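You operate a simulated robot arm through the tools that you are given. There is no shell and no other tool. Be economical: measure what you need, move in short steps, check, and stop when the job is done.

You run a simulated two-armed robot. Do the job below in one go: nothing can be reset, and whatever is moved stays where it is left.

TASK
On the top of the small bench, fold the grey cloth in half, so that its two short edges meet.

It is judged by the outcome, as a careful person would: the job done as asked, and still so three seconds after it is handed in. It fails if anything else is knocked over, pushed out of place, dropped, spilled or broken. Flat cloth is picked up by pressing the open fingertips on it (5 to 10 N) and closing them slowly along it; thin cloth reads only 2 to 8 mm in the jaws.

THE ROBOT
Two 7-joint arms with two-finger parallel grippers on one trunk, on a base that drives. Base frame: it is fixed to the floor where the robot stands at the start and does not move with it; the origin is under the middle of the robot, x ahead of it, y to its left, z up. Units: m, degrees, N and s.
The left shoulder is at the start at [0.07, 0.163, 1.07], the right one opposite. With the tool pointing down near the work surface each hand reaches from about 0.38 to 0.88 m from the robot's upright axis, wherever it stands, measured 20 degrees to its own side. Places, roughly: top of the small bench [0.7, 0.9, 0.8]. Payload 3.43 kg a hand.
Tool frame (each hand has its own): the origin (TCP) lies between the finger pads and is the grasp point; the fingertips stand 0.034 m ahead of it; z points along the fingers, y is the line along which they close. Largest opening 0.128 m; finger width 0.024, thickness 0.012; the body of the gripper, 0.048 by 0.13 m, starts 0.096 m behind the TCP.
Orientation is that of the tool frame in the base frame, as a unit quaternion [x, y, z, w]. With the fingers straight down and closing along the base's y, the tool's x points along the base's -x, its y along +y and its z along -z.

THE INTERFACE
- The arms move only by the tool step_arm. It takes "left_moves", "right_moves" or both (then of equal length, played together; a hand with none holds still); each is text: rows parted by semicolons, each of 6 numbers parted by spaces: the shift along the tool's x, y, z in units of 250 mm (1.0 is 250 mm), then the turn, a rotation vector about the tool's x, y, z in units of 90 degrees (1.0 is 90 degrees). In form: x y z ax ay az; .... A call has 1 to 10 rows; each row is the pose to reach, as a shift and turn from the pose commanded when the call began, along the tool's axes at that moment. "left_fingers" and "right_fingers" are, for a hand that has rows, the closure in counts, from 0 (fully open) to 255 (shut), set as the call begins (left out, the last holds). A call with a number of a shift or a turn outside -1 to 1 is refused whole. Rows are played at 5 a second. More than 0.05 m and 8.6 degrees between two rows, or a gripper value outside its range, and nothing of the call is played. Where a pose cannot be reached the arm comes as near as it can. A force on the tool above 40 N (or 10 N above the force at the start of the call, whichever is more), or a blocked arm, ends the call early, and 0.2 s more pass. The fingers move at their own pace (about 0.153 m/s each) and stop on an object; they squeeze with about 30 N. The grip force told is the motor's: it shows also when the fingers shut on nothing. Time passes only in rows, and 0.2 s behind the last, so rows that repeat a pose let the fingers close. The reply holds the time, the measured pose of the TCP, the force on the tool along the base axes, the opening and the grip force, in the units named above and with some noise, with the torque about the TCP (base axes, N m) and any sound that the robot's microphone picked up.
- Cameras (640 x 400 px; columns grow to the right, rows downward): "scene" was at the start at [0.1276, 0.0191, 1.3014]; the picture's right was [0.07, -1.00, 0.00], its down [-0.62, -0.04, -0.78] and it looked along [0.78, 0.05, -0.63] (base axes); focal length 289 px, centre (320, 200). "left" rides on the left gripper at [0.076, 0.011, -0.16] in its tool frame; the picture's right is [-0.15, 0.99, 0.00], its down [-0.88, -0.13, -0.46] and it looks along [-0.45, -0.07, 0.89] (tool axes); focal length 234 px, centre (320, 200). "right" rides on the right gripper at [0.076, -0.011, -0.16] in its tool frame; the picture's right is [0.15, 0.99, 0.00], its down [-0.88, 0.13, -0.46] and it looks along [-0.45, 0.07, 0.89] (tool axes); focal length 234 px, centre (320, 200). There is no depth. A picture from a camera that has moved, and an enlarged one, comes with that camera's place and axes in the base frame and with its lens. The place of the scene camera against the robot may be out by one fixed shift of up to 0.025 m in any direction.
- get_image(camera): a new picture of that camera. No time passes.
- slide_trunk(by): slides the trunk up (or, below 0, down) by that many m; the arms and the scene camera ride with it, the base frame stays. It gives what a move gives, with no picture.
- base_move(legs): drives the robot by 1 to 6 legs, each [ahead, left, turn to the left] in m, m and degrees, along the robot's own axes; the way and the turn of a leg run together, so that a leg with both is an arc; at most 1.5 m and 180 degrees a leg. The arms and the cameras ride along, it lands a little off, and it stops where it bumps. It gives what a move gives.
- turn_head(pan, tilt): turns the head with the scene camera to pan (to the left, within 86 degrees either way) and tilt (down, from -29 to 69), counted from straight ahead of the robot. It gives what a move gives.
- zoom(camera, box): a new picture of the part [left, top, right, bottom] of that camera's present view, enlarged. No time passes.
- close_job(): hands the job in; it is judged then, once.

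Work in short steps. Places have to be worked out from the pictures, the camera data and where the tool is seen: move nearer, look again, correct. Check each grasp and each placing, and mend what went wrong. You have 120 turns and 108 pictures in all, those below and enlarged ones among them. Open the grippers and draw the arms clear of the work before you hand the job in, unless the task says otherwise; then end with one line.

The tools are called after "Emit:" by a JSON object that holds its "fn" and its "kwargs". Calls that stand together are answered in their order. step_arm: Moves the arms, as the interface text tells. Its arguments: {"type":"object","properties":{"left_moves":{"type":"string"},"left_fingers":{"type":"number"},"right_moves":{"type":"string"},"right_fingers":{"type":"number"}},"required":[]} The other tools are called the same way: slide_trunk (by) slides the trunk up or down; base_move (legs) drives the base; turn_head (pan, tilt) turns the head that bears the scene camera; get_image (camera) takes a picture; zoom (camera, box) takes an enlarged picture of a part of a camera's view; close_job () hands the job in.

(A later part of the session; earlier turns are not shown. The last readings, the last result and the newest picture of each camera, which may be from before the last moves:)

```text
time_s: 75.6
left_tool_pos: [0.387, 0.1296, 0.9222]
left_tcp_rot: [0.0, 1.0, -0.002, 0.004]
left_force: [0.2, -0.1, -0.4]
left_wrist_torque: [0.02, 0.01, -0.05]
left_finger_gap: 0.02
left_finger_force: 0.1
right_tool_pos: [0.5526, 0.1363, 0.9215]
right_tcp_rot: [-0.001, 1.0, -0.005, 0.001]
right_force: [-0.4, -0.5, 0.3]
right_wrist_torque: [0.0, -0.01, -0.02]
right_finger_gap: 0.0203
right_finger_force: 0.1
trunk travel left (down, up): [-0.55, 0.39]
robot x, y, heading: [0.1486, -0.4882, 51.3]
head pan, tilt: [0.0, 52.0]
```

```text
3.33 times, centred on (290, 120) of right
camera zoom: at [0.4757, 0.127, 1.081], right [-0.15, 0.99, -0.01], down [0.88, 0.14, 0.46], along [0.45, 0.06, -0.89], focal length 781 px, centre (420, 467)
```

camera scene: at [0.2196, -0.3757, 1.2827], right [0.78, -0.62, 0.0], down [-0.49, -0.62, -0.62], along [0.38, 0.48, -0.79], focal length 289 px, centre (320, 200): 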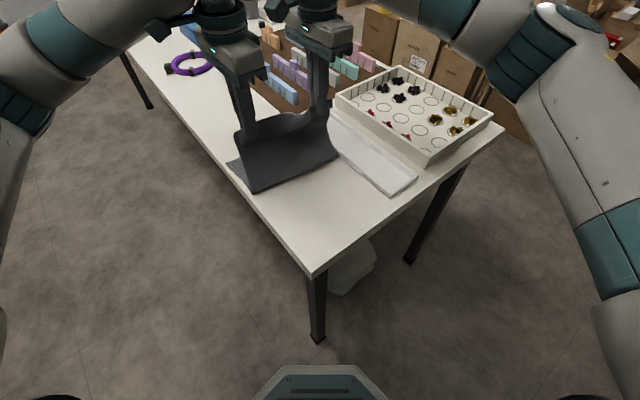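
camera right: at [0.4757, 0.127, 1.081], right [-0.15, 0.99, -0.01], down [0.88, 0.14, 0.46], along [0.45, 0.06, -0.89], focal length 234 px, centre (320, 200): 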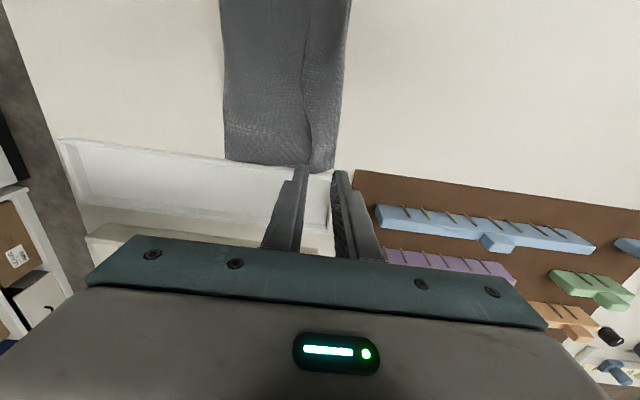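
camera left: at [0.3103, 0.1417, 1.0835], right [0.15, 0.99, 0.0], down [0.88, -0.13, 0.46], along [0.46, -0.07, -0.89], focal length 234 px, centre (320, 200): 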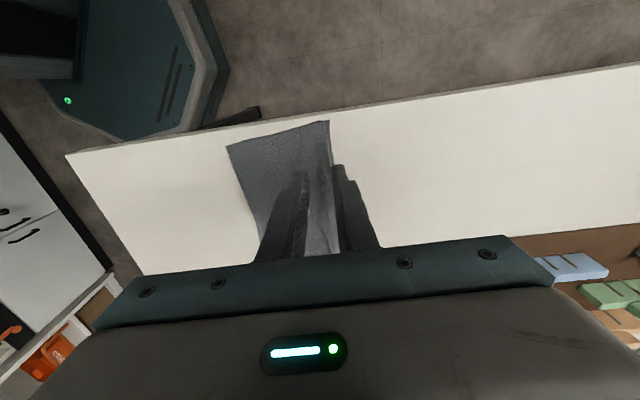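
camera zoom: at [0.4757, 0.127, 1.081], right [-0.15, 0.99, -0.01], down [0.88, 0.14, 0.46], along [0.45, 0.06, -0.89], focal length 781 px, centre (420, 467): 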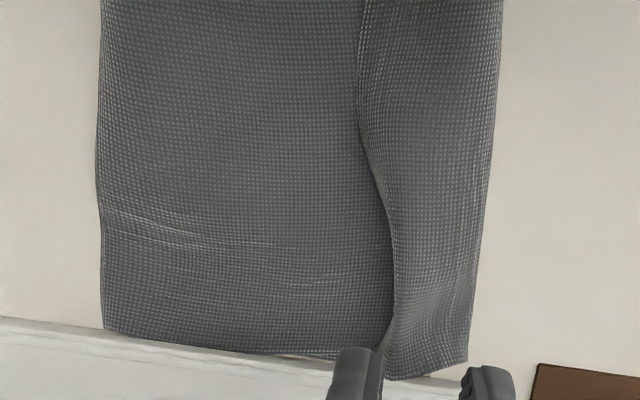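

The upper layer went too far: it wraps around and its last ~35 mm lies folded back on top (free edge at y≈0.105–0.12, crease at ~0.145). I will roll that flap outward by pressing closed fingertips lightly on it and dragging toward +y; first I lower onto it.

Emit:
{"fn": "step_arm", "kwargs": {"left_moves": "0 -0.04 0 0 0 0; 0 -0.04 0.1 0 0 0; 0 -0.04 0.2 0 0 0; 0 -0.04 0.3 0 0 0; 0 -0.04 0.37 0 0 0; 0 -0.04 0.4 0 0 0; 0 -0.04 0.404 0 0 0; 0 -0.04 0.408 0 0 0", "right_moves": "0 -0.025 0 0 0 0; 0 -0.025 0.1 0 0 0; 0 -0.025 0.2 0 0 0; 0 -0.025 0.3 0 0 0; 0 -0.025 0.37 0 0 0; 0 -0.025 0.396 0 0 0; 0 -0.025 0.4 0 0 0; 0 -0.025 0.404 0 0 0", "left_fingers": 255, "right_fingers": 255}}

Emit:
{"fn": "zoom", "kwargs": {"camera": "scene", "box": [200, 60, 420, 210]}}

```text
time_s: 77.4
left_tool_pos: [0.3868, 0.1209, 0.8189]
left_tcp_rot: [0.001, 1.0, -0.003, 0.004]
left_force: [-0.5, -0.5, 0.7]
left_wrist_torque: [-0.01, 0.01, -0.02]
left_finger_gap: 0.0001
left_finger_force: 30.5
right_tool_pos: [0.5511, 0.128, 0.8181]
right_tcp_rot: [-0.002, 1.0, -0.005, 0.0]
right_force: [-0.4, 0.7, 0.2]
right_wrist_torque: [-0.03, 0.01, -0.02]
right_finger_gap: 0.0
right_finger_force: 30.1
trunk travel left (down, up): [-0.55, 0.39]
robot x, y, heading: [0.1484, -0.4844, 51.4]
head pan, tilt: [0.0, 52.0]
```

```text
2.67 times, centred on (310, 135) of scene
camera zoom: at [0.2194, -0.3752, 1.2827], right [0.78, -0.62, 0.0], down [-0.49, -0.62, -0.62], along [0.38, 0.48, -0.79], focal length 771 px, centre (347, 373)
```

zoom: 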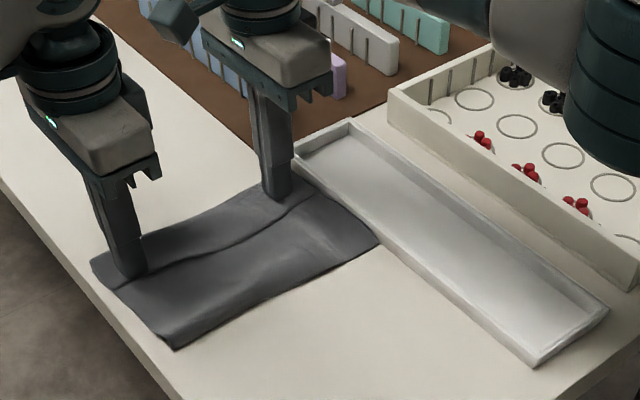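

The tips rest on the flap with no force yet. I press a little further.

Emit:
{"fn": "step_arm", "kwargs": {"left_moves": "0 0 0.003 0 0 0; 0 0 0.006 0 0 0; 0 0 0.009 0 0 0", "right_moves": "0 0 0.003 0 0 0; 0 0 0.006 0 0 0; 0 0 0.009 0 0 0"}}

```text
time_s: 78.2
left_tool_pos: [0.3874, 0.1207, 0.8181]
left_tcp_rot: [0.0, 1.0, -0.001, 0.004]
left_force: [-0.5, 0.2, 5.7]
left_wrist_torque: [0.1, 0.01, -0.03]
left_finger_gap: 0.0
left_finger_force: 30.1
right_tool_pos: [0.5513, 0.1269, 0.819]
right_tcp_rot: [-0.001, 1.0, -0.005, 0.001]
right_force: [-0.1, 1.2, 4.1]
right_wrist_torque: [0.04, -0.04, -0.03]
right_finger_gap: 0.0
right_finger_force: 29.9
trunk travel left (down, up): [-0.55, 0.39]
robot x, y, heading: [0.1505, -0.4883, 51.3]
head pan, tilt: [0.0, 52.0]
```

Contact at 4–6 N. I drag slowly 35 mm toward +y and look.

Emit:
{"fn": "step_arm", "kwargs": {"left_moves": "0 0.02 0 0 0 0; 0 0.04 0 0 0 0; 0 0.06 0 0 0 0; 0 0.08 0 0 0 0; 0 0.1 0 0 0 0; 0 0.12 0 0 0 0; 0 0.14 0 0 0 0", "right_moves": "0 0.02 0 0 0 0; 0 0.04 0 0 0 0; 0 0.06 0 0 0 0; 0 0.08 0 0 0 0; 0 0.1 0 0 0 0; 0 0.12 0 0 0 0; 0 0.14 0 0 0 0"}}

Emit:
{"fn": "zoom", "kwargs": {"camera": "left", "box": [180, 80, 420, 230]}}

Emit:
{"fn": "zoom", "kwargs": {"camera": "right", "box": [180, 60, 420, 210]}}

```text
time_s: 79.8
left_tool_pos: [0.3868, 0.1557, 0.8179]
left_tcp_rot: [-0.001, 1.0, -0.001, 0.003]
left_force: [-0.9, -2.9, 9.8]
left_wrist_torque: [-0.03, 0.01, 0.01]
left_finger_gap: 0.0
left_finger_force: 30.1
right_tool_pos: [0.5511, 0.1617, 0.8175]
right_tcp_rot: [-0.001, 1.0, -0.005, 0.001]
right_force: [0.4, -1.7, 4.1]
right_wrist_torque: [-0.1, 0.0, 0.01]
right_finger_gap: 0.0
right_finger_force: 30.1
trunk travel left (down, up): [-0.55, 0.39]
robot x, y, heading: [0.1502, -0.4851, 51.5]
head pan, tilt: [0.0, 52.0]
```

```text
2.67 times, centred on (300, 155) of left
camera zoom: at [0.3099, 0.1668, 0.9784], right [0.15, 0.99, 0.0], down [0.88, -0.13, 0.46], along [0.46, -0.07, -0.89], focal length 624 px, centre (373, 320)
```

zoom: 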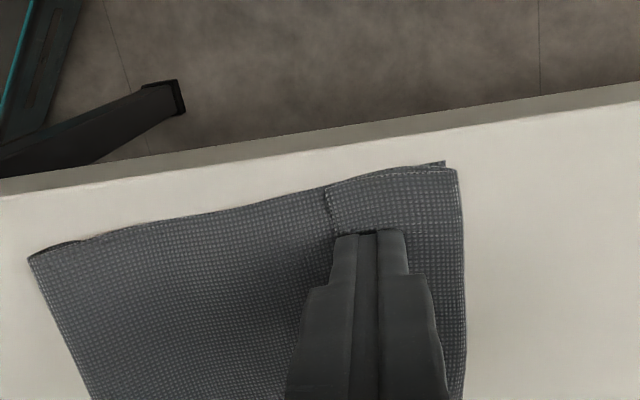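

```text
2.67 times, centred on (300, 135) of right
camera zoom: at [0.474, 0.1525, 0.9772], right [-0.15, 0.99, -0.01], down [0.88, 0.14, 0.46], along [0.45, 0.06, -0.89], focal length 624 px, centre (373, 373)
```

zoom: 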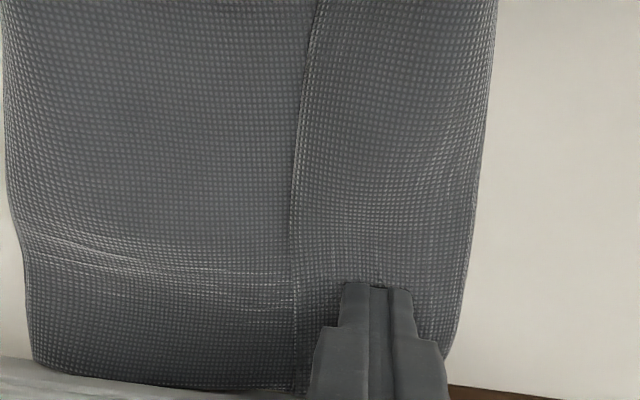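

The whole stack slid instead (fold line now at y≈0.04), so layers grip each other. Plan: pinch just the flap's free edge (left at y≈0.147, right at ≈0.136), with the -y finger tilted low as a plough and the +y finger on the flap. I lift, tilt, part-open and align.

Emit:
{"fn": "step_arm", "kwargs": {"left_moves": "0 0 -0.04 -0.009 0 0; 0 0.005 -0.08 -0.018 0 0; 0 0.01 -0.08 -0.018 0 0; 0 0.01 -0.08 -0.018 0 0", "right_moves": "0 0 -0.04 -0.012 0 0; 0 -0.02 -0.08 -0.024 0 0; 0 -0.037 -0.08 -0.024 0 0; 0 -0.037 -0.08 -0.024 0 0", "left_fingers": 199, "right_fingers": 175}}

Emit:
{"fn": "zoom", "kwargs": {"camera": "left", "box": [220, 80, 420, 220]}}

Emit:
{"fn": "zoom", "kwargs": {"camera": "right", "box": [220, 80, 420, 220]}}

```text
time_s: 80.8
left_tool_pos: [0.3879, 0.1572, 0.836]
left_tcp_rot: [0.0, 1.0, 0.012, 0.002]
left_force: [1.2, -0.7, -0.2]
left_wrist_torque: [0.0, 0.02, -0.02]
left_finger_gap: 0.0281
left_finger_force: 0.1
right_tool_pos: [0.5523, 0.1523, 0.8373]
right_tcp_rot: [-0.001, 1.0, 0.014, 0.0]
right_force: [-0.1, -0.6, 0.3]
right_wrist_torque: [-0.01, -0.01, 0.03]
right_finger_gap: 0.0403
right_finger_force: 0.2
trunk travel left (down, up): [-0.55, 0.39]
robot x, y, heading: [0.1483, -0.4853, 51.3]
head pan, tilt: [0.0, 52.0]
```

```text
2.86 times, centred on (320, 150) of left
camera zoom: at [0.3109, 0.1649, 0.9977], right [0.15, 0.99, 0.02], down [0.88, -0.14, 0.46], along [0.46, -0.05, -0.89], focal length 669 px, centre (320, 343)
```

zoom: 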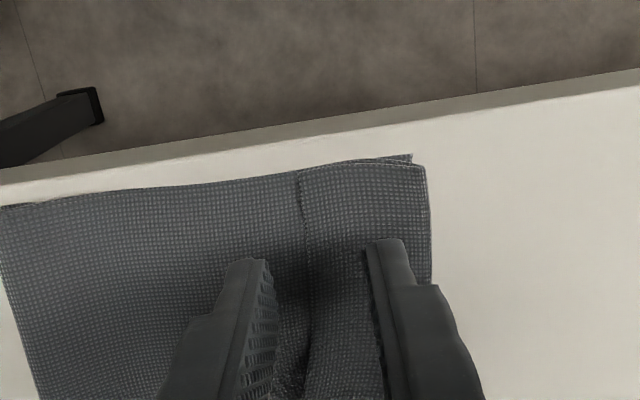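

```text
2.86 times, centred on (320, 150) of right
camera zoom: at [0.4743, 0.1377, 0.9958], right [-0.15, 0.99, 0.03], down [0.88, 0.12, 0.46], along [0.45, 0.09, -0.89], focal length 669 px, centre (320, 343)
```

zoom: 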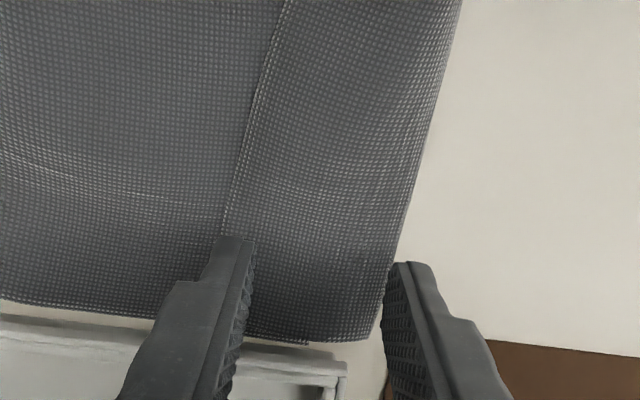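

Left is nearly right (shift +4 mm); the right flap lies at y 0.122–0.178, so the right hand shifts -13 mm. Then I lower to about 1 mm above contact.

Emit:
{"fn": "step_arm", "kwargs": {"left_moves": "0 0.016 0 0 0 0; 0 0.016 0.03 0 0 0; 0 0.016 0.055 0 0 0; 0 0.016 0.066 0 0 0; 0 0.016 0.07 0 0 0; 0 0.016 0.07 0 0 0", "right_moves": "0 -0.054 0 0 0 0; 0 -0.054 0.03 0 0 0; 0 -0.054 0.055 0 0 0; 0 -0.054 0.07 0 0 0; 0 -0.054 0.075 0 0 0; 0 -0.054 0.075 0 0 0"}}

Emit:
{"fn": "zoom", "kwargs": {"camera": "left", "box": [220, 80, 420, 220]}}

Emit:
{"fn": "zoom", "kwargs": {"camera": "right", "box": [220, 80, 420, 220]}}

```text
time_s: 82.2
left_tool_pos: [0.3877, 0.1633, 0.8191]
left_tcp_rot: [0.001, 1.0, 0.011, 0.004]
left_force: [-0.3, -0.6, 0.5]
left_wrist_torque: [0.0, 0.05, -0.01]
left_finger_gap: 0.0279
left_finger_force: 0.0
right_tool_pos: [0.5512, 0.1398, 0.8194]
right_tcp_rot: [-0.001, 1.0, 0.014, 0.001]
right_force: [0.2, 0.6, 3.7]
right_wrist_torque: [-0.06, -0.04, 0.02]
right_finger_gap: 0.0399
right_finger_force: 0.1
trunk travel left (down, up): [-0.55, 0.39]
robot x, y, heading: [0.15, -0.4883, 51.6]
head pan, tilt: [0.0, 52.0]
```

```text
2.86 times, centred on (320, 150) of left
camera zoom: at [0.3104, 0.17, 0.9803], right [0.15, 0.99, 0.02], down [0.88, -0.14, 0.46], along [0.46, -0.05, -0.89], focal length 669 px, centre (320, 343)
```

zoom: 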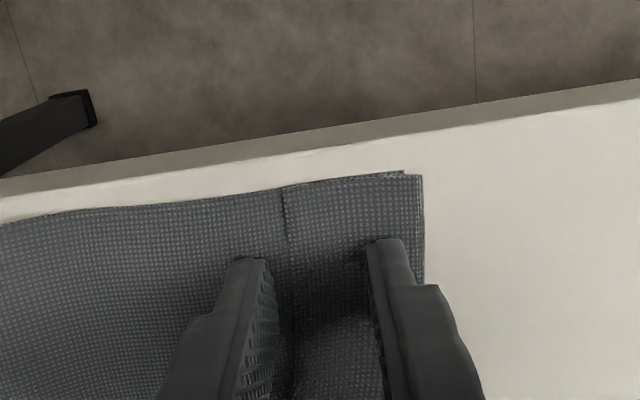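

```text
2.86 times, centred on (320, 150) of right
camera zoom: at [0.4749, 0.1252, 0.9773], right [-0.15, 0.99, 0.03], down [0.88, 0.12, 0.46], along [0.45, 0.09, -0.89], focal length 669 px, centre (320, 343)
```

zoom: 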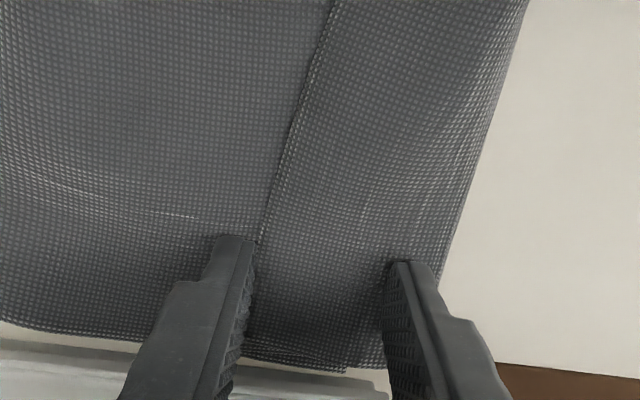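

Both are well aligned on the flap's free edge. I press left to contact, ease the right tilt slightly, then close in steps.

Emit:
{"fn": "step_arm", "kwargs": {"left_moves": "0 0 0.003 0 0 0; 0 0 0.006 0 0 0; 0 0 0.007 0 0 0", "right_moves": "0 0 0 0.003 0 0; 0 0 0.001 0.005 0 0; 0 0 0.001 0.005 0 0"}}

Emit:
{"fn": "step_arm", "kwargs": {"right_moves": "0 0 0.001 0 0 0", "right_fingers": 183}}

Emit:
{"fn": "step_arm", "kwargs": {"right_moves": "0 0 0.001 0 0 0", "right_fingers": 191}}

Emit:
{"fn": "step_arm", "kwargs": {"right_moves": "0 0 0 0 0 0", "left_moves": "0 0 0 0 0 0", "right_fingers": 199, "left_fingers": 205}}

Emit:
{"fn": "step_arm", "kwargs": {"right_moves": "0 0 0 0 0 0", "left_moves": "0 0 0 0 0 0", "right_fingers": 207, "left_fingers": 211}}

Emit:
{"fn": "zoom", "kwargs": {"camera": "left", "box": [220, 80, 420, 220]}}

Emit:
{"fn": "zoom", "kwargs": {"camera": "right", "box": [220, 80, 420, 220]}}

```text
time_s: 83.0
left_tool_pos: [0.3875, 0.1627, 0.8186]
left_tcp_rot: [0.0, 1.0, 0.012, 0.004]
left_force: [-1.5, 0.1, 1.6]
left_wrist_torque: [-0.03, 0.02, 0.0]
left_finger_gap: 0.0281
left_finger_force: 0.0
right_tool_pos: [0.5515, 0.1401, 0.8182]
right_tcp_rot: [-0.001, 1.0, 0.01, 0.001]
right_force: [0.9, 1.6, 3.6]
right_wrist_torque: [-0.06, -0.06, 0.04]
right_finger_gap: 0.0398
right_finger_force: 0.1
trunk travel left (down, up): [-0.55, 0.39]
robot x, y, heading: [0.1507, -0.4831, 51.3]
head pan, tilt: [0.0, 52.0]
```

```text
time_s: 83.4
left_tool_pos: [0.3869, 0.1627, 0.8176]
left_tcp_rot: [0.001, 1.0, 0.012, 0.003]
left_force: [-0.2, 1.1, 2.3]
left_wrist_torque: [0.02, 0.04, -0.02]
left_finger_gap: 0.0283
left_finger_force: 0.1
right_tool_pos: [0.5506, 0.14, 0.8183]
right_tcp_rot: [-0.001, 1.0, 0.01, 0.001]
right_force: [0.0, 1.3, 7.3]
right_wrist_torque: [-0.04, -0.06, 0.0]
right_finger_gap: 0.0355
right_finger_force: 0.0
trunk travel left (down, up): [-0.55, 0.39]
robot x, y, heading: [0.1504, -0.4879, 51.2]
head pan, tilt: [0.0, 52.0]
```

```text
time_s: 83.8
left_tool_pos: [0.3882, 0.1625, 0.8185]
left_tcp_rot: [0.0, 1.0, 0.012, 0.003]
left_force: [0.6, 1.9, 1.7]
left_wrist_torque: [0.03, 0.04, -0.04]
left_finger_gap: 0.0285
left_finger_force: 0.0
right_tool_pos: [0.551, 0.14, 0.8185]
right_tcp_rot: [0.0, 1.0, 0.011, 0.001]
right_force: [-0.3, 0.5, 6.8]
right_wrist_torque: [-0.05, -0.07, -0.05]
right_finger_gap: 0.0309
right_finger_force: 0.1
trunk travel left (down, up): [-0.55, 0.39]
robot x, y, heading: [0.1515, -0.4869, 51.6]
head pan, tilt: [0.0, 52.0]
```

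```text
time_s: 84.2
left_tool_pos: [0.3882, 0.1632, 0.8185]
left_tcp_rot: [0.0, 1.0, 0.012, 0.003]
left_force: [-0.1, -0.8, 1.4]
left_wrist_torque: [0.01, 0.02, 0.0]
left_finger_gap: 0.0247
left_finger_force: 0.0
right_tool_pos: [0.551, 0.1393, 0.817]
right_tcp_rot: [-0.001, 1.0, 0.011, 0.0]
right_force: [-0.7, 0.7, 6.6]
right_wrist_torque: [-0.04, -0.05, 0.02]
right_finger_gap: 0.0266
right_finger_force: 0.1
trunk travel left (down, up): [-0.55, 0.39]
robot x, y, heading: [0.1495, -0.4879, 51.4]
head pan, tilt: [0.0, 52.0]
```

```text
time_s: 84.6
left_tool_pos: [0.3876, 0.1627, 0.8178]
left_tcp_rot: [0.001, 1.0, 0.012, 0.004]
left_force: [0.2, -1.1, 2.6]
left_wrist_torque: [0.0, 0.01, 0.03]
left_finger_gap: 0.0219
left_finger_force: 0.1
right_tool_pos: [0.5515, 0.1398, 0.8173]
right_tcp_rot: [-0.001, 1.0, 0.01, 0.001]
right_force: [0.0, 0.6, 6.8]
right_wrist_torque: [0.01, 0.0, -0.02]
right_finger_gap: 0.0225
right_finger_force: 0.2
trunk travel left (down, up): [-0.55, 0.39]
robot x, y, heading: [0.1456, -0.4896, 51.3]
head pan, tilt: [0.0, 52.0]
```

```text
2.86 times, centred on (320, 150) of left
camera zoom: at [0.3108, 0.1694, 0.979], right [0.15, 0.99, 0.03], down [0.88, -0.14, 0.46], along [0.46, -0.04, -0.89], focal length 669 px, centre (320, 343)
```

zoom: 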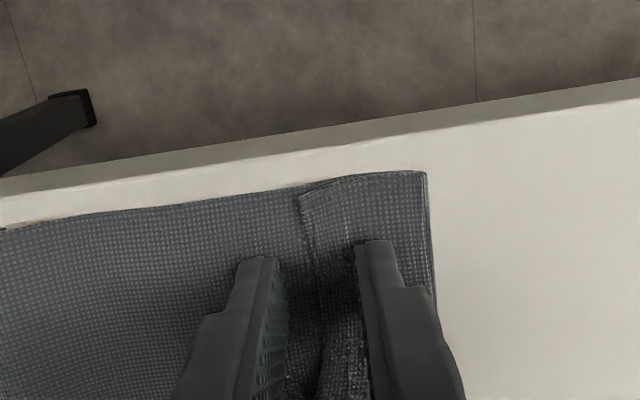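

```text
2.86 times, centred on (320, 150) of right
camera zoom: at [0.4748, 0.126, 0.9768], right [-0.15, 0.99, 0.02], down [0.88, 0.12, 0.46], along [0.45, 0.09, -0.89], focal length 669 px, centre (320, 343)
```

zoom: 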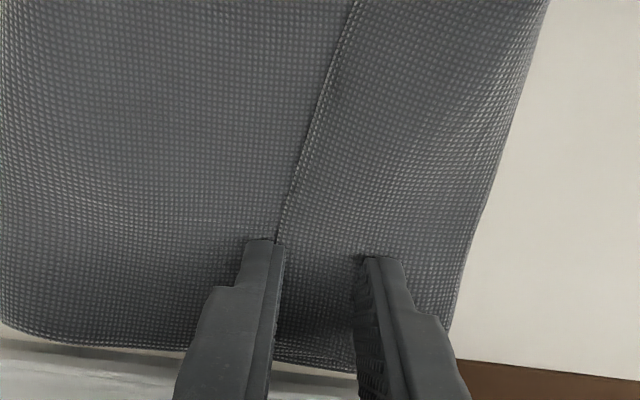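

The plough finger carries the flap edge along on both sides. I add a little force and keep closing.

Emit:
{"fn": "step_arm", "kwargs": {"right_moves": "0 0 0.0015 0 0 0", "left_moves": "0 0 0.002 0 0 0", "right_fingers": 215, "left_fingers": 218}}

Emit:
{"fn": "step_arm", "kwargs": {"right_moves": "0 0 0.001 0 0 0", "left_moves": "0 0 0.001 0 0 0", "right_fingers": 225, "left_fingers": 226}}

Emit:
{"fn": "step_arm", "kwargs": {"right_moves": "0 0 0 0 0 0", "left_moves": "0 0 0 0 0 0", "right_fingers": 237, "left_fingers": 237}}

Emit:
{"fn": "step_arm", "kwargs": {"right_moves": "0 0 0 0 0 0; 0 0 0 0 0 0; 0 0 0 0 0 0", "left_moves": "0 0 0 0 0 0; 0 0 0 0 0 0; 0 0 0 0 0 0", "right_fingers": 255, "left_fingers": 255}}

Emit:
{"fn": "zoom", "kwargs": {"camera": "left", "box": [220, 80, 420, 220]}}

Emit:
{"fn": "zoom", "kwargs": {"camera": "right", "box": [220, 80, 420, 220]}}

```text
time_s: 85.0
left_tool_pos: [0.388, 0.162, 0.8179]
left_tcp_rot: [0.0, 1.0, 0.012, 0.003]
left_force: [0.1, -0.3, 2.8]
left_wrist_torque: [0.01, 0.03, 0.02]
left_finger_gap: 0.0184
left_finger_force: 0.0
right_tool_pos: [0.5517, 0.1408, 0.8191]
right_tcp_rot: [-0.001, 1.0, 0.011, 0.001]
right_force: [0.7, 0.8, 7.9]
right_wrist_torque: [0.01, -0.07, -0.01]
right_finger_gap: 0.018
right_finger_force: 0.0
trunk travel left (down, up): [-0.55, 0.39]
robot x, y, heading: [0.155, -0.4876, 51.5]
head pan, tilt: [0.0, 52.0]
```

```text
time_s: 85.4
left_tool_pos: [0.3887, 0.1627, 0.8169]
left_tcp_rot: [0.0, 1.0, 0.012, 0.003]
left_force: [-0.4, -0.7, 1.9]
left_wrist_torque: [-0.01, 0.06, -0.04]
left_finger_gap: 0.0142
left_finger_force: 0.1
right_tool_pos: [0.5512, 0.1394, 0.8172]
right_tcp_rot: [-0.001, 1.0, 0.011, 0.001]
right_force: [0.5, 0.8, 10.0]
right_wrist_torque: [-0.04, -0.1, -0.02]
right_finger_gap: 0.013
right_finger_force: 0.1
trunk travel left (down, up): [-0.55, 0.39]
robot x, y, heading: [0.1477, -0.4863, 51.5]
head pan, tilt: [0.0, 52.0]
```

```text
time_s: 85.8
left_tool_pos: [0.3875, 0.1615, 0.8183]
left_tcp_rot: [0.0, 1.0, 0.013, 0.004]
left_force: [0.0, -0.1, 2.4]
left_wrist_torque: [-0.01, 0.05, 0.03]
left_finger_gap: 0.0086
left_finger_force: 0.2
right_tool_pos: [0.5508, 0.1395, 0.8182]
right_tcp_rot: [-0.001, 1.0, 0.01, 0.0]
right_force: [0.4, 0.5, 10.3]
right_wrist_torque: [-0.05, -0.09, -0.02]
right_finger_gap: 0.0065
right_finger_force: 0.0
trunk travel left (down, up): [-0.55, 0.39]
robot x, y, heading: [0.1506, -0.4828, 51.7]
head pan, tilt: [0.0, 52.0]
```

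```text
time_s: 86.6
left_tool_pos: [0.3879, 0.1622, 0.8183]
left_tcp_rot: [0.0, 1.0, 0.012, 0.004]
left_force: [1.7, 0.0, 2.8]
left_wrist_torque: [0.04, 0.02, 0.04]
left_finger_gap: 0.0
left_finger_force: 30.4
right_tool_pos: [0.5509, 0.1404, 0.8178]
right_tcp_rot: [0.0, 1.0, 0.01, 0.0]
right_force: [0.0, 1.0, 10.8]
right_wrist_torque: [-0.02, -0.08, -0.01]
right_finger_gap: 0.0
right_finger_force: 30.1
trunk travel left (down, up): [-0.55, 0.39]
robot x, y, heading: [0.1534, -0.4878, 51.5]
head pan, tilt: [0.0, 52.0]
```

```text
2.86 times, centred on (320, 150) of left
camera zoom: at [0.3109, 0.1691, 0.9789], right [0.15, 0.99, 0.03], down [0.88, -0.14, 0.46], along [0.46, -0.04, -0.89], focal length 669 px, centre (320, 343)
```

zoom: 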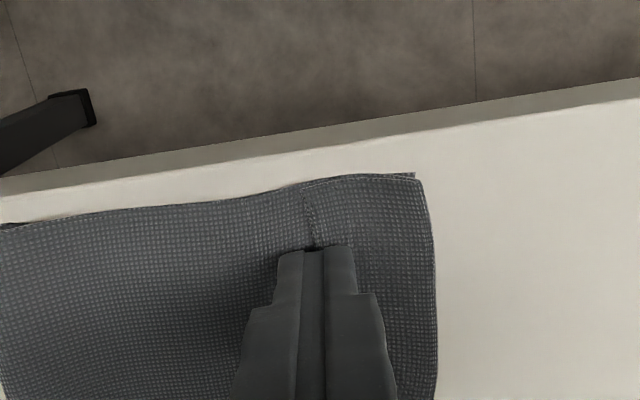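

```text
2.86 times, centred on (320, 150) of right
camera zoom: at [0.4741, 0.1258, 0.9765], right [-0.15, 0.99, 0.02], down [0.88, 0.12, 0.46], along [0.45, 0.09, -0.89], focal length 669 px, centre (320, 343)
```

zoom: 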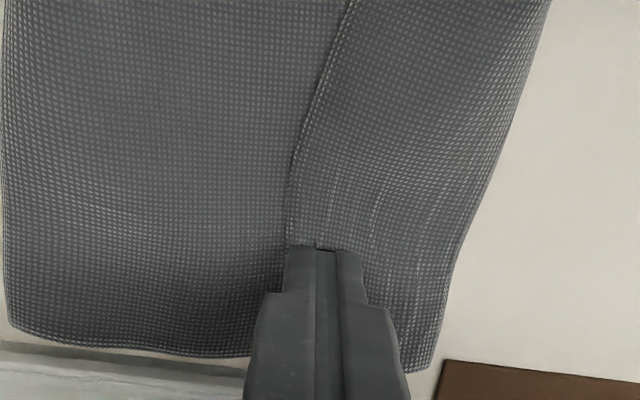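

Both pinches closed empty; the span was too small. Another way: pin the stack with the right hand near the fold line, so the left hand can roll the flap outward without the stack sliding. I reset the tilts and place both hands (closed tips).

Emit:
{"fn": "step_arm", "kwargs": {"right_moves": "0 0 -0.08 0.007 0 0; 0.07 -0.1 -0.1 0.013 0 0; 0.14 -0.2 -0.1 0.013 0 0; 0.2 -0.3 -0.1 0.013 0 0; 0.2 -0.3 -0.04 0.013 0 0; 0.2 -0.3 -0.01 0.013 0 0; 0.2 -0.3 0 0.013 0 0; 0.2 -0.3 0.004 0.013 0 0; 0.2 -0.3 0.008 0.013 0 0", "left_moves": "0 0 -0.04 0.008 0 0; 0 0.024 -0.08 0.016 0 0; 0 0.024 -0.08 0.016 0 0; 0 0.024 -0.08 0.016 0 0; 0 0.024 -0.04 0.016 0 0; 0 0.024 -0.01 0.016 0 0; 0 0.024 -0.004 0.016 0 0; 0 0.024 0 0.016 0 0; 0 0.024 0 0.016 0 0"}}

Emit:
{"fn": "get_image", "kwargs": {"camera": "left"}}

```text
time_s: 88.6
left_tool_pos: [0.3871, 0.1665, 0.8182]
left_tcp_rot: [0.0, 1.0, 0.0, 0.004]
left_force: [0.0, 0.4, 3.4]
left_wrist_torque: [-0.01, 0.04, 0.0]
left_finger_gap: 0.0
left_finger_force: 30.3
right_tool_pos: [0.5018, 0.065, 0.816]
right_tcp_rot: [0.0, 1.0, 0.002, 0.001]
right_force: [1.3, 3.4, 18.9]
right_wrist_torque: [0.14, -0.11, 0.03]
right_finger_gap: 0.0
right_finger_force: 30.4
trunk travel left (down, up): [-0.55, 0.39]
robot x, y, heading: [0.1469, -0.4874, 51.4]
head pan, tilt: [0.0, 52.0]
```

```text
25 pictures are left
camera left: at [0.3107, 0.1786, 0.9788], right [0.15, 0.99, 0.0], down [0.88, -0.13, 0.46], along [0.46, -0.07, -0.89], focal length 234 px, centre (320, 200)
```

left: 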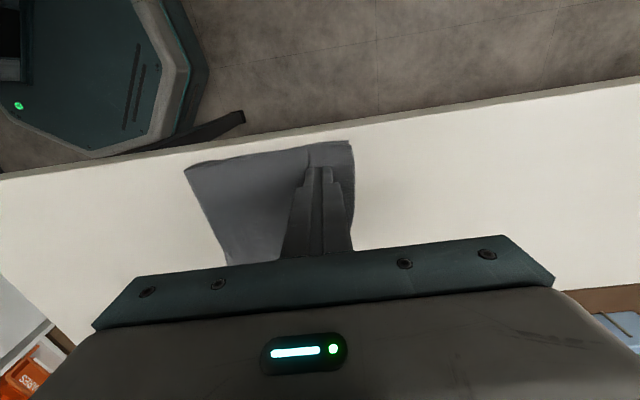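

The stack is pinned at 19 N and the left tip rests on the flap at 3.4 N. I drag the left hand 45 mm toward +y.

Emit:
{"fn": "step_arm", "kwargs": {"left_moves": "0 0.02 0 0 0 0; 0 0.04 0 0 0 0; 0 0.06 0 0 0 0; 0 0.08 0 0 0 0; 0 0.1 0 0 0 0; 0 0.12 0 0 0 0; 0 0.14 0 0 0 0; 0 0.16 0 0 0 0; 0 0.18 0 0 0 0"}}

Emit:
{"fn": "zoom", "kwargs": {"camera": "left", "box": [140, 90, 400, 250]}}

```text
time_s: 90.6
left_tool_pos: [0.386, 0.2104, 0.8187]
left_tcp_rot: [-0.001, 1.0, 0.0, 0.003]
left_force: [0.0, 0.5, 0.1]
left_wrist_torque: [-0.04, 0.0, 0.0]
left_finger_gap: 0.0
left_finger_force: 30.2
right_tool_pos: [0.5012, 0.0651, 0.8156]
right_tcp_rot: [-0.001, 1.0, 0.001, 0.001]
right_force: [3.1, 6.3, 32.6]
right_wrist_torque: [0.26, -0.17, -0.01]
right_finger_gap: 0.0
right_finger_force: 30.1
trunk travel left (down, up): [-0.55, 0.39]
robot x, y, heading: [0.1494, -0.4868, 51.8]
head pan, tilt: [0.0, 52.0]
```

```text
2.46 times, centred on (270, 170) of left
camera zoom: at [0.3094, 0.2236, 0.9797], right [0.15, 0.99, 0.0], down [0.88, -0.13, 0.46], along [0.46, -0.07, -0.89], focal length 576 px, centre (443, 274)
```

zoom: 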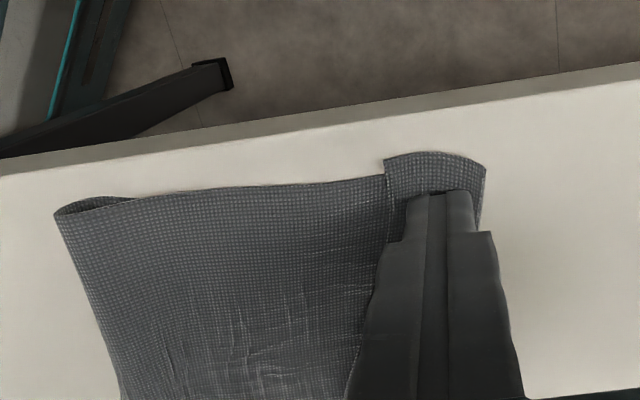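

The near end just swung as one piece; the layers won't shear. New plan: grip the whole fold end with both hands and hang the cloth up so the flap drops open by gravity, then lay it down again. I lift off and look.

Emit:
{"fn": "step_arm", "kwargs": {"right_moves": "0 0 -0.05 0 0 0; 0 -0.1 -0.2 0 0 0; 0 -0.25 -0.36 0 0 0; -0.06 -0.4 -0.4 0 0 0; -0.12 -0.5 -0.4 0 0 0; -0.12 -0.5 -0.4 0 0 0", "left_moves": "0 0 -0.05 0 0 0; 0 -0.15 -0.2 0 0 0; 0 -0.33 -0.36 0 0 0; 0 -0.52 -0.4 0 0 0; 0 -0.7 -0.4 0 0 0; 0 -0.86 -0.4 0 0 0", "left_fingers": 115, "right_fingers": 115}}

Emit:
{"fn": "get_image", "kwargs": {"camera": "right"}}

Emit:
{"fn": "get_image", "kwargs": {"camera": "left"}}

```text
refused: row 2 steps farther than a row can; nothing moved
```

```text
23 pictures are left
camera right: at [0.424, 0.0535, 0.975], right [-0.15, 0.99, 0.0], down [0.88, 0.13, 0.46], along [0.45, 0.07, -0.89], focal length 234 px, centre (320, 200)
```

right: 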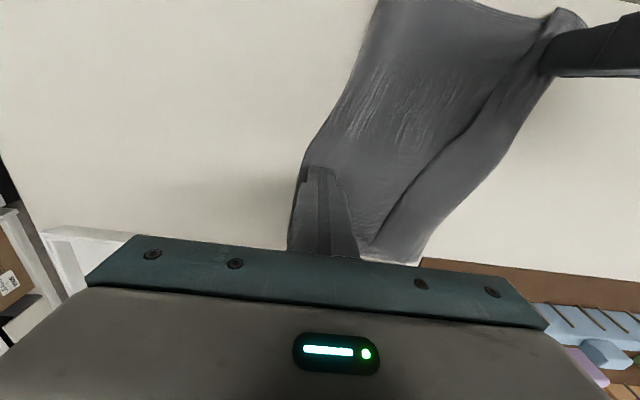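

```text
22 pictures are left
camera left: at [0.3094, 0.2236, 0.9797], right [0.15, 0.99, 0.0], down [0.88, -0.13, 0.46], along [0.46, -0.07, -0.89], focal length 234 px, centre (320, 200)
```

left: 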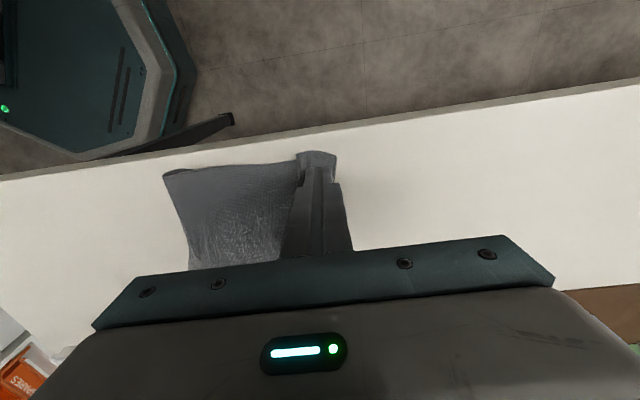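

The right view shows the fold line running (0.373,0.084)–(0.45,0.066)–(0.584,0.046). I lift and set both hands astride it: left at (0.40,0.104), right at (0.55,0.073), 60 mm open, with the inner finger slightly lower.

Emit:
{"fn": "step_arm", "kwargs": {"left_moves": "0 0 -0.1 0 0 0; 0 -0.1 -0.2 0 0 0; -0.03 -0.22 -0.2 0 0 0; -0.056 -0.34 -0.2 0 0 0; -0.056 -0.426 -0.2 0.008 0 0; -0.056 -0.426 -0.16 0.008 0 0; -0.056 -0.426 -0.1 0.008 0 0; -0.056 -0.426 -0.04 0.008 0 0; -0.056 -0.426 0 0.008 0 0", "right_moves": "0 0 -0.1 0 0 0; 0 0 -0.2 0 0 0; -0.1 0.016 -0.2 0 0 0; -0.195 0.032 -0.2 0.006 0 0; -0.195 0.032 -0.2 0.01 0 0; -0.195 0.032 -0.16 0.01 0 0; -0.195 0.032 -0.1 0.01 0 0; -0.195 0.032 -0.04 0.01 0 0; -0.195 0.032 -0.01 0.01 0 0", "left_fingers": 135, "right_fingers": 135}}

Emit:
{"fn": "get_image", "kwargs": {"camera": "left"}}

Emit:
{"fn": "get_image", "kwargs": {"camera": "right"}}

```text
time_s: 92.6
left_tool_pos: [0.402, 0.1058, 0.8186]
left_tcp_rot: [-0.001, 1.0, -0.006, 0.003]
left_force: [-0.4, 0.3, 0.5]
left_wrist_torque: [0.0, -0.02, -0.01]
left_finger_gap: 0.0604
left_finger_force: 0.1
right_tool_pos: [0.5488, 0.0721, 0.8169]
right_tcp_rot: [-0.001, 1.0, -0.007, 0.001]
right_force: [0.9, 1.0, 9.2]
right_wrist_torque: [0.42, -0.15, -0.04]
right_finger_gap: 0.0609
right_finger_force: 0.7
trunk travel left (down, up): [-0.55, 0.39]
robot x, y, heading: [0.1513, -0.4873, 51.4]
head pan, tilt: [0.0, 52.0]
```

```text
21 pictures are left
camera left: at [0.3245, 0.1196, 0.9793], right [0.15, 0.99, -0.01], down [0.88, -0.13, 0.46], along [0.46, -0.08, -0.89], focal length 234 px, centre (320, 200)
```

left: 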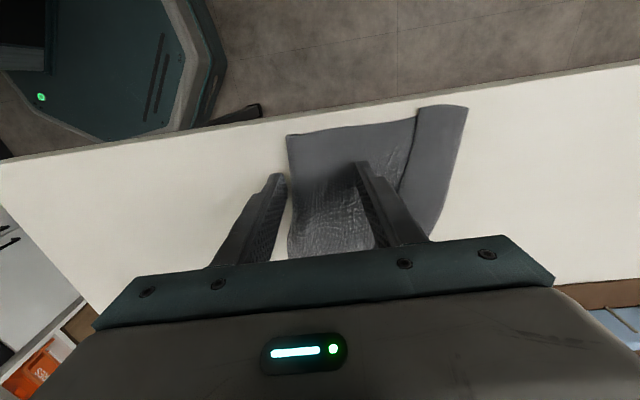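

```text
20 pictures are left
camera right: at [0.4722, 0.0644, 0.9762], right [-0.15, 0.99, -0.01], down [0.88, 0.14, 0.46], along [0.45, 0.06, -0.89], focal length 234 px, centre (320, 200)
```

right: 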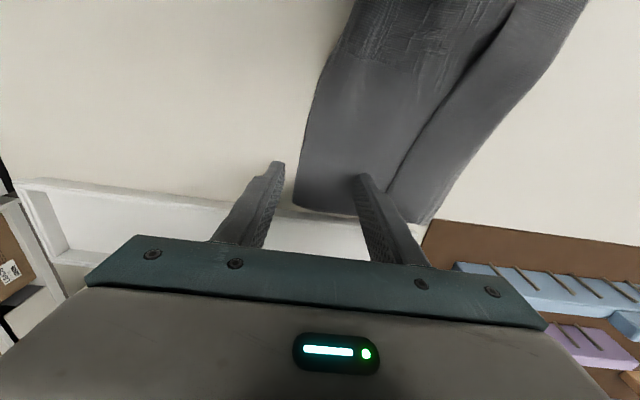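

Well placed on both sides. I press and close in steps.

Emit:
{"fn": "step_arm", "kwargs": {"left_moves": "0 0 0.004 0 0 0; 0 0 0.007 0 0 0; 0 0 0.009 0 0 0", "right_moves": "0 0 0 0 0 0; 0 0 0.001 0 0 0; 0 0 0.001 0 0 0"}}

Emit:
{"fn": "step_arm", "kwargs": {"left_moves": "0 0 0.001 0 0 0", "right_moves": "0 0 0 0 0 0", "left_fingers": 147, "right_fingers": 147}}

Emit:
{"fn": "step_arm", "kwargs": {"left_moves": "0 0 0 0 0 0", "right_moves": "0 0 0 0 0 0", "left_fingers": 159, "right_fingers": 159}}

Emit:
{"fn": "step_arm", "kwargs": {"left_moves": "0 0 0 0 0 0", "right_moves": "0 0 0 0 0 0", "left_fingers": 171, "right_fingers": 171}}

Emit:
{"fn": "step_arm", "kwargs": {"left_moves": "0 0 0 0 0 0", "right_moves": "0 0 0 0 0 0", "left_fingers": 183, "right_fingers": 183}}

Emit:
{"fn": "step_arm", "kwargs": {"left_moves": "0 0 0 0 0 0", "right_moves": "0 0 0 0 0 0", "left_fingers": 195, "right_fingers": 195}}

Emit:
{"fn": "step_arm", "kwargs": {"left_moves": "0 0 0 0 0 0", "right_moves": "0 0 0 0 0 0", "left_fingers": 207, "right_fingers": 207}}

```text
time_s: 93.4
left_tool_pos: [0.4011, 0.1061, 0.8171]
left_tcp_rot: [0.0, 1.0, -0.006, 0.005]
left_force: [0.1, 1.5, 5.1]
left_wrist_torque: [0.29, 0.05, -0.02]
left_finger_gap: 0.0605
left_finger_force: 0.7
right_tool_pos: [0.5498, 0.071, 0.8158]
right_tcp_rot: [-0.001, 1.0, -0.007, 0.001]
right_force: [2.3, 1.7, 16.3]
right_wrist_torque: [0.66, -0.21, -0.01]
right_finger_gap: 0.0614
right_finger_force: 0.9
trunk travel left (down, up): [-0.55, 0.39]
robot x, y, heading: [0.1508, -0.4892, 51.5]
head pan, tilt: [0.0, 52.0]
```

```text
time_s: 93.8
left_tool_pos: [0.4018, 0.1046, 0.8177]
left_tcp_rot: [0.0, 1.0, -0.006, 0.005]
left_force: [0.4, 1.2, 7.7]
left_wrist_torque: [0.28, 0.1, 0.01]
left_finger_gap: 0.055
left_finger_force: 0.6
right_tool_pos: [0.5489, 0.0724, 0.8166]
right_tcp_rot: [-0.001, 1.0, -0.008, 0.001]
right_force: [0.2, 3.9, 18.6]
right_wrist_torque: [0.75, -0.24, -0.05]
right_finger_gap: 0.056
right_finger_force: 1.7
trunk travel left (down, up): [-0.55, 0.39]
robot x, y, heading: [0.1489, -0.4858, 51.6]
head pan, tilt: [0.0, 52.0]
```

```text
time_s: 94.2
left_tool_pos: [0.4013, 0.1044, 0.8174]
left_tcp_rot: [0.001, 1.0, -0.006, 0.003]
left_force: [0.4, -0.3, 5.9]
left_wrist_torque: [0.2, 0.05, -0.01]
left_finger_gap: 0.0482
left_finger_force: 0.1
right_tool_pos: [0.5487, 0.0719, 0.8165]
right_tcp_rot: [-0.001, 1.0, -0.008, 0.001]
right_force: [-0.5, -4.1, 18.6]
right_wrist_torque: [0.45, -0.13, -0.02]
right_finger_gap: 0.0463
right_finger_force: 0.1
trunk travel left (down, up): [-0.55, 0.39]
robot x, y, heading: [0.1494, -0.4829, 51.4]
head pan, tilt: [0.0, 52.0]
```

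```text
time_s: 94.6
left_tool_pos: [0.4014, 0.1054, 0.8163]
left_tcp_rot: [0.0, 1.0, -0.006, 0.003]
left_force: [0.5, -1.1, 5.2]
left_wrist_torque: [0.12, 0.08, 0.02]
left_finger_gap: 0.0419
left_finger_force: 0.1
right_tool_pos: [0.5486, 0.0713, 0.8162]
right_tcp_rot: [-0.001, 1.0, -0.008, 0.0]
right_force: [-0.1, -2.8, 18.7]
right_wrist_torque: [0.37, -0.19, -0.02]
right_finger_gap: 0.0405
right_finger_force: 0.0
trunk travel left (down, up): [-0.55, 0.39]
robot x, y, heading: [0.147, -0.485, 51.2]
head pan, tilt: [0.0, 52.0]
```

```text
time_s: 95.0
left_tool_pos: [0.4003, 0.105, 0.8165]
left_tcp_rot: [0.0, 1.0, -0.006, 0.004]
left_force: [-0.1, -0.8, 4.9]
left_wrist_torque: [0.15, 0.07, 0.01]
left_finger_gap: 0.0361
left_finger_force: 0.0
right_tool_pos: [0.5481, 0.0722, 0.8169]
right_tcp_rot: [-0.001, 1.0, -0.007, 0.001]
right_force: [-0.1, -3.2, 17.7]
right_wrist_torque: [0.29, -0.15, -0.04]
right_finger_gap: 0.0344
right_finger_force: 0.1
trunk travel left (down, up): [-0.55, 0.39]
robot x, y, heading: [0.1487, -0.4875, 51.4]
head pan, tilt: [0.0, 52.0]
```

```text
time_s: 95.4
left_tool_pos: [0.4022, 0.1053, 0.8168]
left_tcp_rot: [0.0, 1.0, -0.006, 0.003]
left_force: [0.0, -0.7, 5.7]
left_wrist_torque: [0.08, 0.05, 0.01]
left_finger_gap: 0.0302
left_finger_force: 0.2
right_tool_pos: [0.55, 0.0717, 0.815]
right_tcp_rot: [-0.001, 1.0, -0.007, 0.001]
right_force: [-0.4, -2.3, 18.3]
right_wrist_torque: [0.29, -0.13, -0.03]
right_finger_gap: 0.0286
right_finger_force: 0.1
trunk travel left (down, up): [-0.55, 0.39]
robot x, y, heading: [0.1535, -0.4866, 51.6]
head pan, tilt: [0.0, 52.0]
```

```text
time_s: 95.8
left_tool_pos: [0.4013, 0.1057, 0.8174]
left_tcp_rot: [-0.001, 1.0, -0.006, 0.003]
left_force: [-0.4, -1.4, 6.2]
left_wrist_torque: [0.07, 0.05, 0.0]
left_finger_gap: 0.0239
left_finger_force: 0.0
right_tool_pos: [0.5492, 0.0728, 0.8164]
right_tcp_rot: [-0.001, 1.0, -0.008, 0.002]
right_force: [-0.4, -2.4, 16.8]
right_wrist_torque: [0.18, -0.13, -0.03]
right_finger_gap: 0.0226
right_finger_force: 0.0
trunk travel left (down, up): [-0.55, 0.39]
robot x, y, heading: [0.1503, -0.4819, 51.4]
head pan, tilt: [0.0, 52.0]
```

Closing the rest of the way.

Emit:
{"fn": "step_arm", "kwargs": {"left_moves": "0 0 0.001 0 0 0", "right_moves": "0 0 0 0 0 0", "left_fingers": 219, "right_fingers": 219}}

Emit:
{"fn": "step_arm", "kwargs": {"left_moves": "0 0 0 0 0 0", "right_moves": "0 0 0 0 0 0", "left_fingers": 231, "right_fingers": 231}}

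Emit:
{"fn": "step_arm", "kwargs": {"left_moves": "0 0 0 0 0 0", "right_moves": "0 0 0 0 0 0", "left_fingers": 242, "right_fingers": 242}}

Emit:
{"fn": "step_arm", "kwargs": {"left_moves": "0 0 0 0 0 0; 0 0 0 0 0 0; 0 0 0 0 0 0", "right_moves": "0 0 0 0 0 0; 0 0 0 0 0 0; 0 0 0 0 0 0", "left_fingers": 255, "right_fingers": 255}}

Emit:
{"fn": "get_image", "kwargs": {"camera": "left"}}

```text
time_s: 96.2
left_tool_pos: [0.4011, 0.1061, 0.8167]
left_tcp_rot: [0.0, 1.0, -0.005, 0.003]
left_force: [0.3, -0.4, 6.4]
left_wrist_torque: [0.1, 0.06, 0.0]
left_finger_gap: 0.0181
left_finger_force: 0.1
right_tool_pos: [0.5492, 0.0724, 0.8175]
right_tcp_rot: [-0.001, 1.0, -0.006, 0.001]
right_force: [0.5, -2.5, 15.6]
right_wrist_torque: [0.13, -0.16, 0.01]
right_finger_gap: 0.017
right_finger_force: 0.1
trunk travel left (down, up): [-0.55, 0.39]
robot x, y, heading: [0.1507, -0.4853, 51.3]
head pan, tilt: [0.0, 52.0]
```

```text
time_s: 96.6
left_tool_pos: [0.4016, 0.1058, 0.8158]
left_tcp_rot: [0.0, 1.0, -0.006, 0.003]
left_force: [0.3, -1.6, 9.0]
left_wrist_torque: [0.04, 0.05, 0.03]
left_finger_gap: 0.012
left_finger_force: 0.1
right_tool_pos: [0.5497, 0.0717, 0.8172]
right_tcp_rot: [-0.001, 1.0, -0.007, 0.001]
right_force: [-0.5, -1.3, 15.5]
right_wrist_torque: [0.14, -0.12, 0.01]
right_finger_gap: 0.013
right_finger_force: 0.8
trunk travel left (down, up): [-0.55, 0.39]
robot x, y, heading: [0.1475, -0.4876, 51.3]
head pan, tilt: [0.0, 52.0]
```

```text
time_s: 97.0
left_tool_pos: [0.4011, 0.1062, 0.8176]
left_tcp_rot: [0.0, 1.0, -0.006, 0.003]
left_force: [0.4, -1.8, 9.8]
left_wrist_torque: [0.0, 0.04, -0.01]
left_finger_gap: 0.0062
left_finger_force: 0.1
right_tool_pos: [0.5484, 0.0733, 0.8164]
right_tcp_rot: [-0.001, 1.0, -0.007, 0.001]
right_force: [-0.6, 3.0, 13.7]
right_wrist_torque: [0.24, -0.11, -0.03]
right_finger_gap: 0.0069
right_finger_force: 23.9
trunk travel left (down, up): [-0.55, 0.39]
robot x, y, heading: [0.1552, -0.487, 51.5]
head pan, tilt: [0.0, 52.0]
```

```text
time_s: 97.8
left_tool_pos: [0.4008, 0.1052, 0.8166]
left_tcp_rot: [0.001, 1.0, -0.006, 0.003]
left_force: [0.2, -2.4, 11.4]
left_wrist_torque: [0.05, 0.01, -0.01]
left_finger_gap: 0.0025
left_finger_force: 30.2
right_tool_pos: [0.5477, 0.0727, 0.8157]
right_tcp_rot: [0.0, 1.0, -0.006, 0.001]
right_force: [-0.5, 3.3, 13.1]
right_wrist_torque: [0.26, -0.06, 0.01]
right_finger_gap: 0.0062
right_finger_force: 30.2
trunk travel left (down, up): [-0.55, 0.39]
robot x, y, heading: [0.1518, -0.4863, 51.4]
head pan, tilt: [0.0, 52.0]
```

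```text
19 pictures are left
camera left: at [0.3245, 0.1183, 0.9771], right [0.15, 0.99, -0.01], down [0.88, -0.13, 0.46], along [0.46, -0.08, -0.89], focal length 234 px, centre (320, 200)
```

left: 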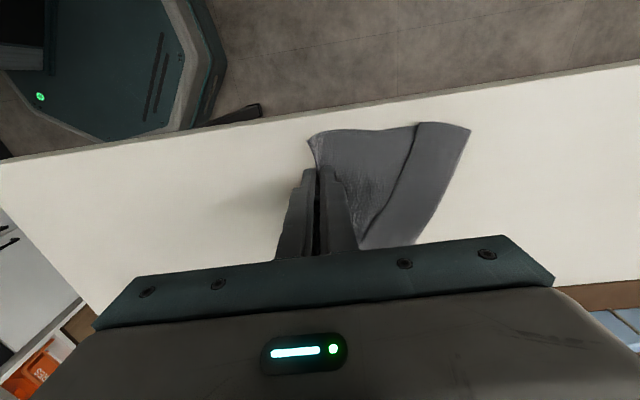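

Left holds the upper layer (2.5 mm), right holds both layers at the fold (6 mm). I lift them up 0.22 m to let the cloth hang and the flap drop open.

Emit:
{"fn": "step_arm", "kwargs": {"left_moves": "0 0 -0.12 0 0 0; 0 0.02 -0.28 0 0 0; 0 0.06 -0.44 0 0 0; 0 0.12 -0.6 0 0 0; 0 0.16 -0.76 0 0 0; 0 0.18 -0.9 0 0 0; 0 0.18 -0.96 0 0 0; 0 0.18 -0.96 0 0 0; 0 0.18 -0.96 0 0 0", "right_moves": "0 0 -0.12 0 0 0; 0 0.03 -0.28 0 0 0; 0 0.1 -0.44 0 0 0; 0 0.18 -0.6 0 0 0; 0 0.24 -0.76 0 0 0; 0 0.28 -0.9 0 0 0; 0 0.3 -0.96 0 0 0; 0 0.3 -0.96 0 0 0; 0 0.3 -0.96 0 0 0"}}

Emit:
{"fn": "zoom", "kwargs": {"camera": "scene", "box": [140, 20, 440, 210]}}

```text
time_s: 99.8
left_tool_pos: [0.4032, 0.1562, 1.0544]
left_tcp_rot: [0.0, 1.0, -0.006, 0.003]
left_force: [-0.6, 0.2, -0.1]
left_wrist_torque: [0.05, 0.03, 0.0]
left_finger_gap: 0.002
left_finger_force: 29.7
right_tool_pos: [0.5477, 0.1353, 1.0447]
right_tcp_rot: [-0.001, 1.0, -0.008, 0.0]
right_force: [0.5, 0.7, 0.4]
right_wrist_torque: [0.03, 0.01, 0.01]
right_finger_gap: 0.0062
right_finger_force: 29.4
right hand out of reach, approached as far as the arm can: row 6, 7, 8, 9
trunk travel left (down, up): [-0.55, 0.39]
robot x, y, heading: [0.1493, -0.4848, 51.6]
head pan, tilt: [0.0, 52.0]
```

```text
2.11 times, centred on (290, 115) of scene
camera zoom: at [0.2194, -0.3754, 1.2827], right [0.78, -0.62, 0.0], down [-0.49, -0.62, -0.62], along [0.38, 0.48, -0.79], focal length 609 px, centre (383, 379)
```

zoom: 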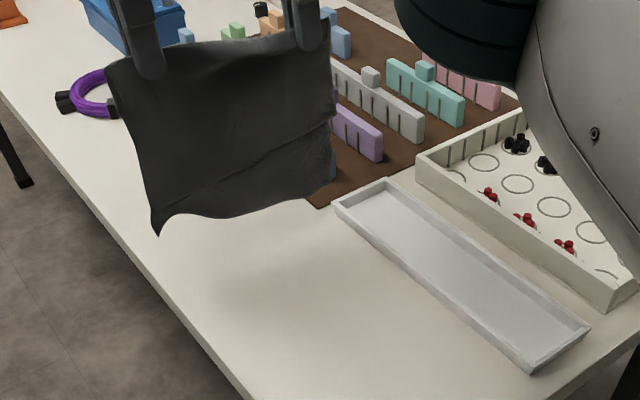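

The cloth hangs in two layers, the flap fully open; the rear layer hangs lower than the front one (near side by a little, far side by more). I'll lay it down with the ends toward -y so that the long layer lies on top, then re-grip that layer at the true middle. First I carry it toward -y.

Emit:
{"fn": "step_arm", "kwargs": {"left_moves": "0 -0.14 0 0 0 0; 0 -0.28 0 0 0 0; 0 -0.42 0 0 0 0; 0 -0.56 0 0 0 0; 0 -0.7 0 0 0 0; 0 -0.84 0 0 0 0; 0 -0.97 0 0 0 0; 0 -0.97 0 0 0 0; 0 -0.97 0.05 0 0 0", "right_moves": "0 -0.14 0 0 0 0; 0 -0.28 0 0 0 0; 0 -0.42 0 0 0 0; 0 -0.56 0 0 0 0; 0 -0.7 0 0 0 0; 0 -0.84 0 0 0 0; 0 -0.96 0 0 0 0; 0 -0.96 0 0 0 0; 0 -0.96 0.05 0 0 0"}}

Emit:
{"fn": "zoom", "kwargs": {"camera": "scene", "box": [200, 60, 440, 230]}}

```text
time_s: 100.2
left_tool_pos: [0.4133, 0.1186, 1.0541]
left_tcp_rot: [0.005, 1.0, -0.007, 0.011]
left_force: [17.0, -1.1, -0.5]
left_wrist_torque: [0.02, -0.44, -0.03]
left_finger_gap: 0.0024
left_finger_force: 29.6
right_tool_pos: [0.5849, 0.1059, 1.044]
right_tcp_rot: [0.07, 0.997, -0.008, -0.037]
right_force: [-16.3, 1.1, 1.0]
right_wrist_torque: [0.11, 0.62, -0.03]
right_finger_gap: 0.0058
right_finger_force: 29.7
trunk travel left (down, up): [-0.55, 0.39]
robot x, y, heading: [0.1489, -0.4877, 51.5]
head pan, tilt: [0.0, 52.0]
stopped in row 2 (right hand): the force on the tool passed its limit at 44 N (the readings are from after the stop); the commanded pose is now the measured one
```

```text
2.35 times, centred on (320, 145) of scene
camera zoom: at [0.2243, -0.3789, 1.2827], right [0.78, -0.62, 0.0], down [-0.49, -0.61, -0.62], along [0.38, 0.48, -0.79], focal length 680 px, centre (320, 329)
```

zoom: 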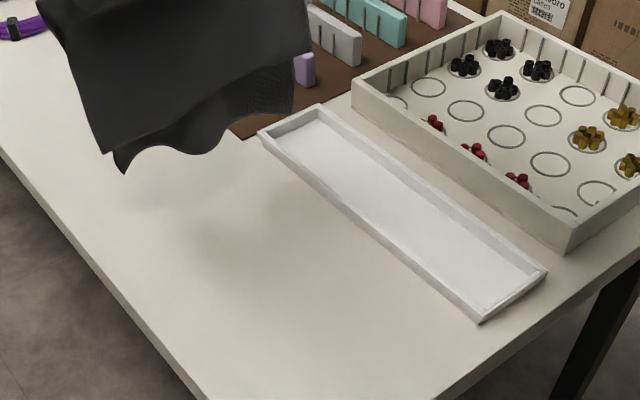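

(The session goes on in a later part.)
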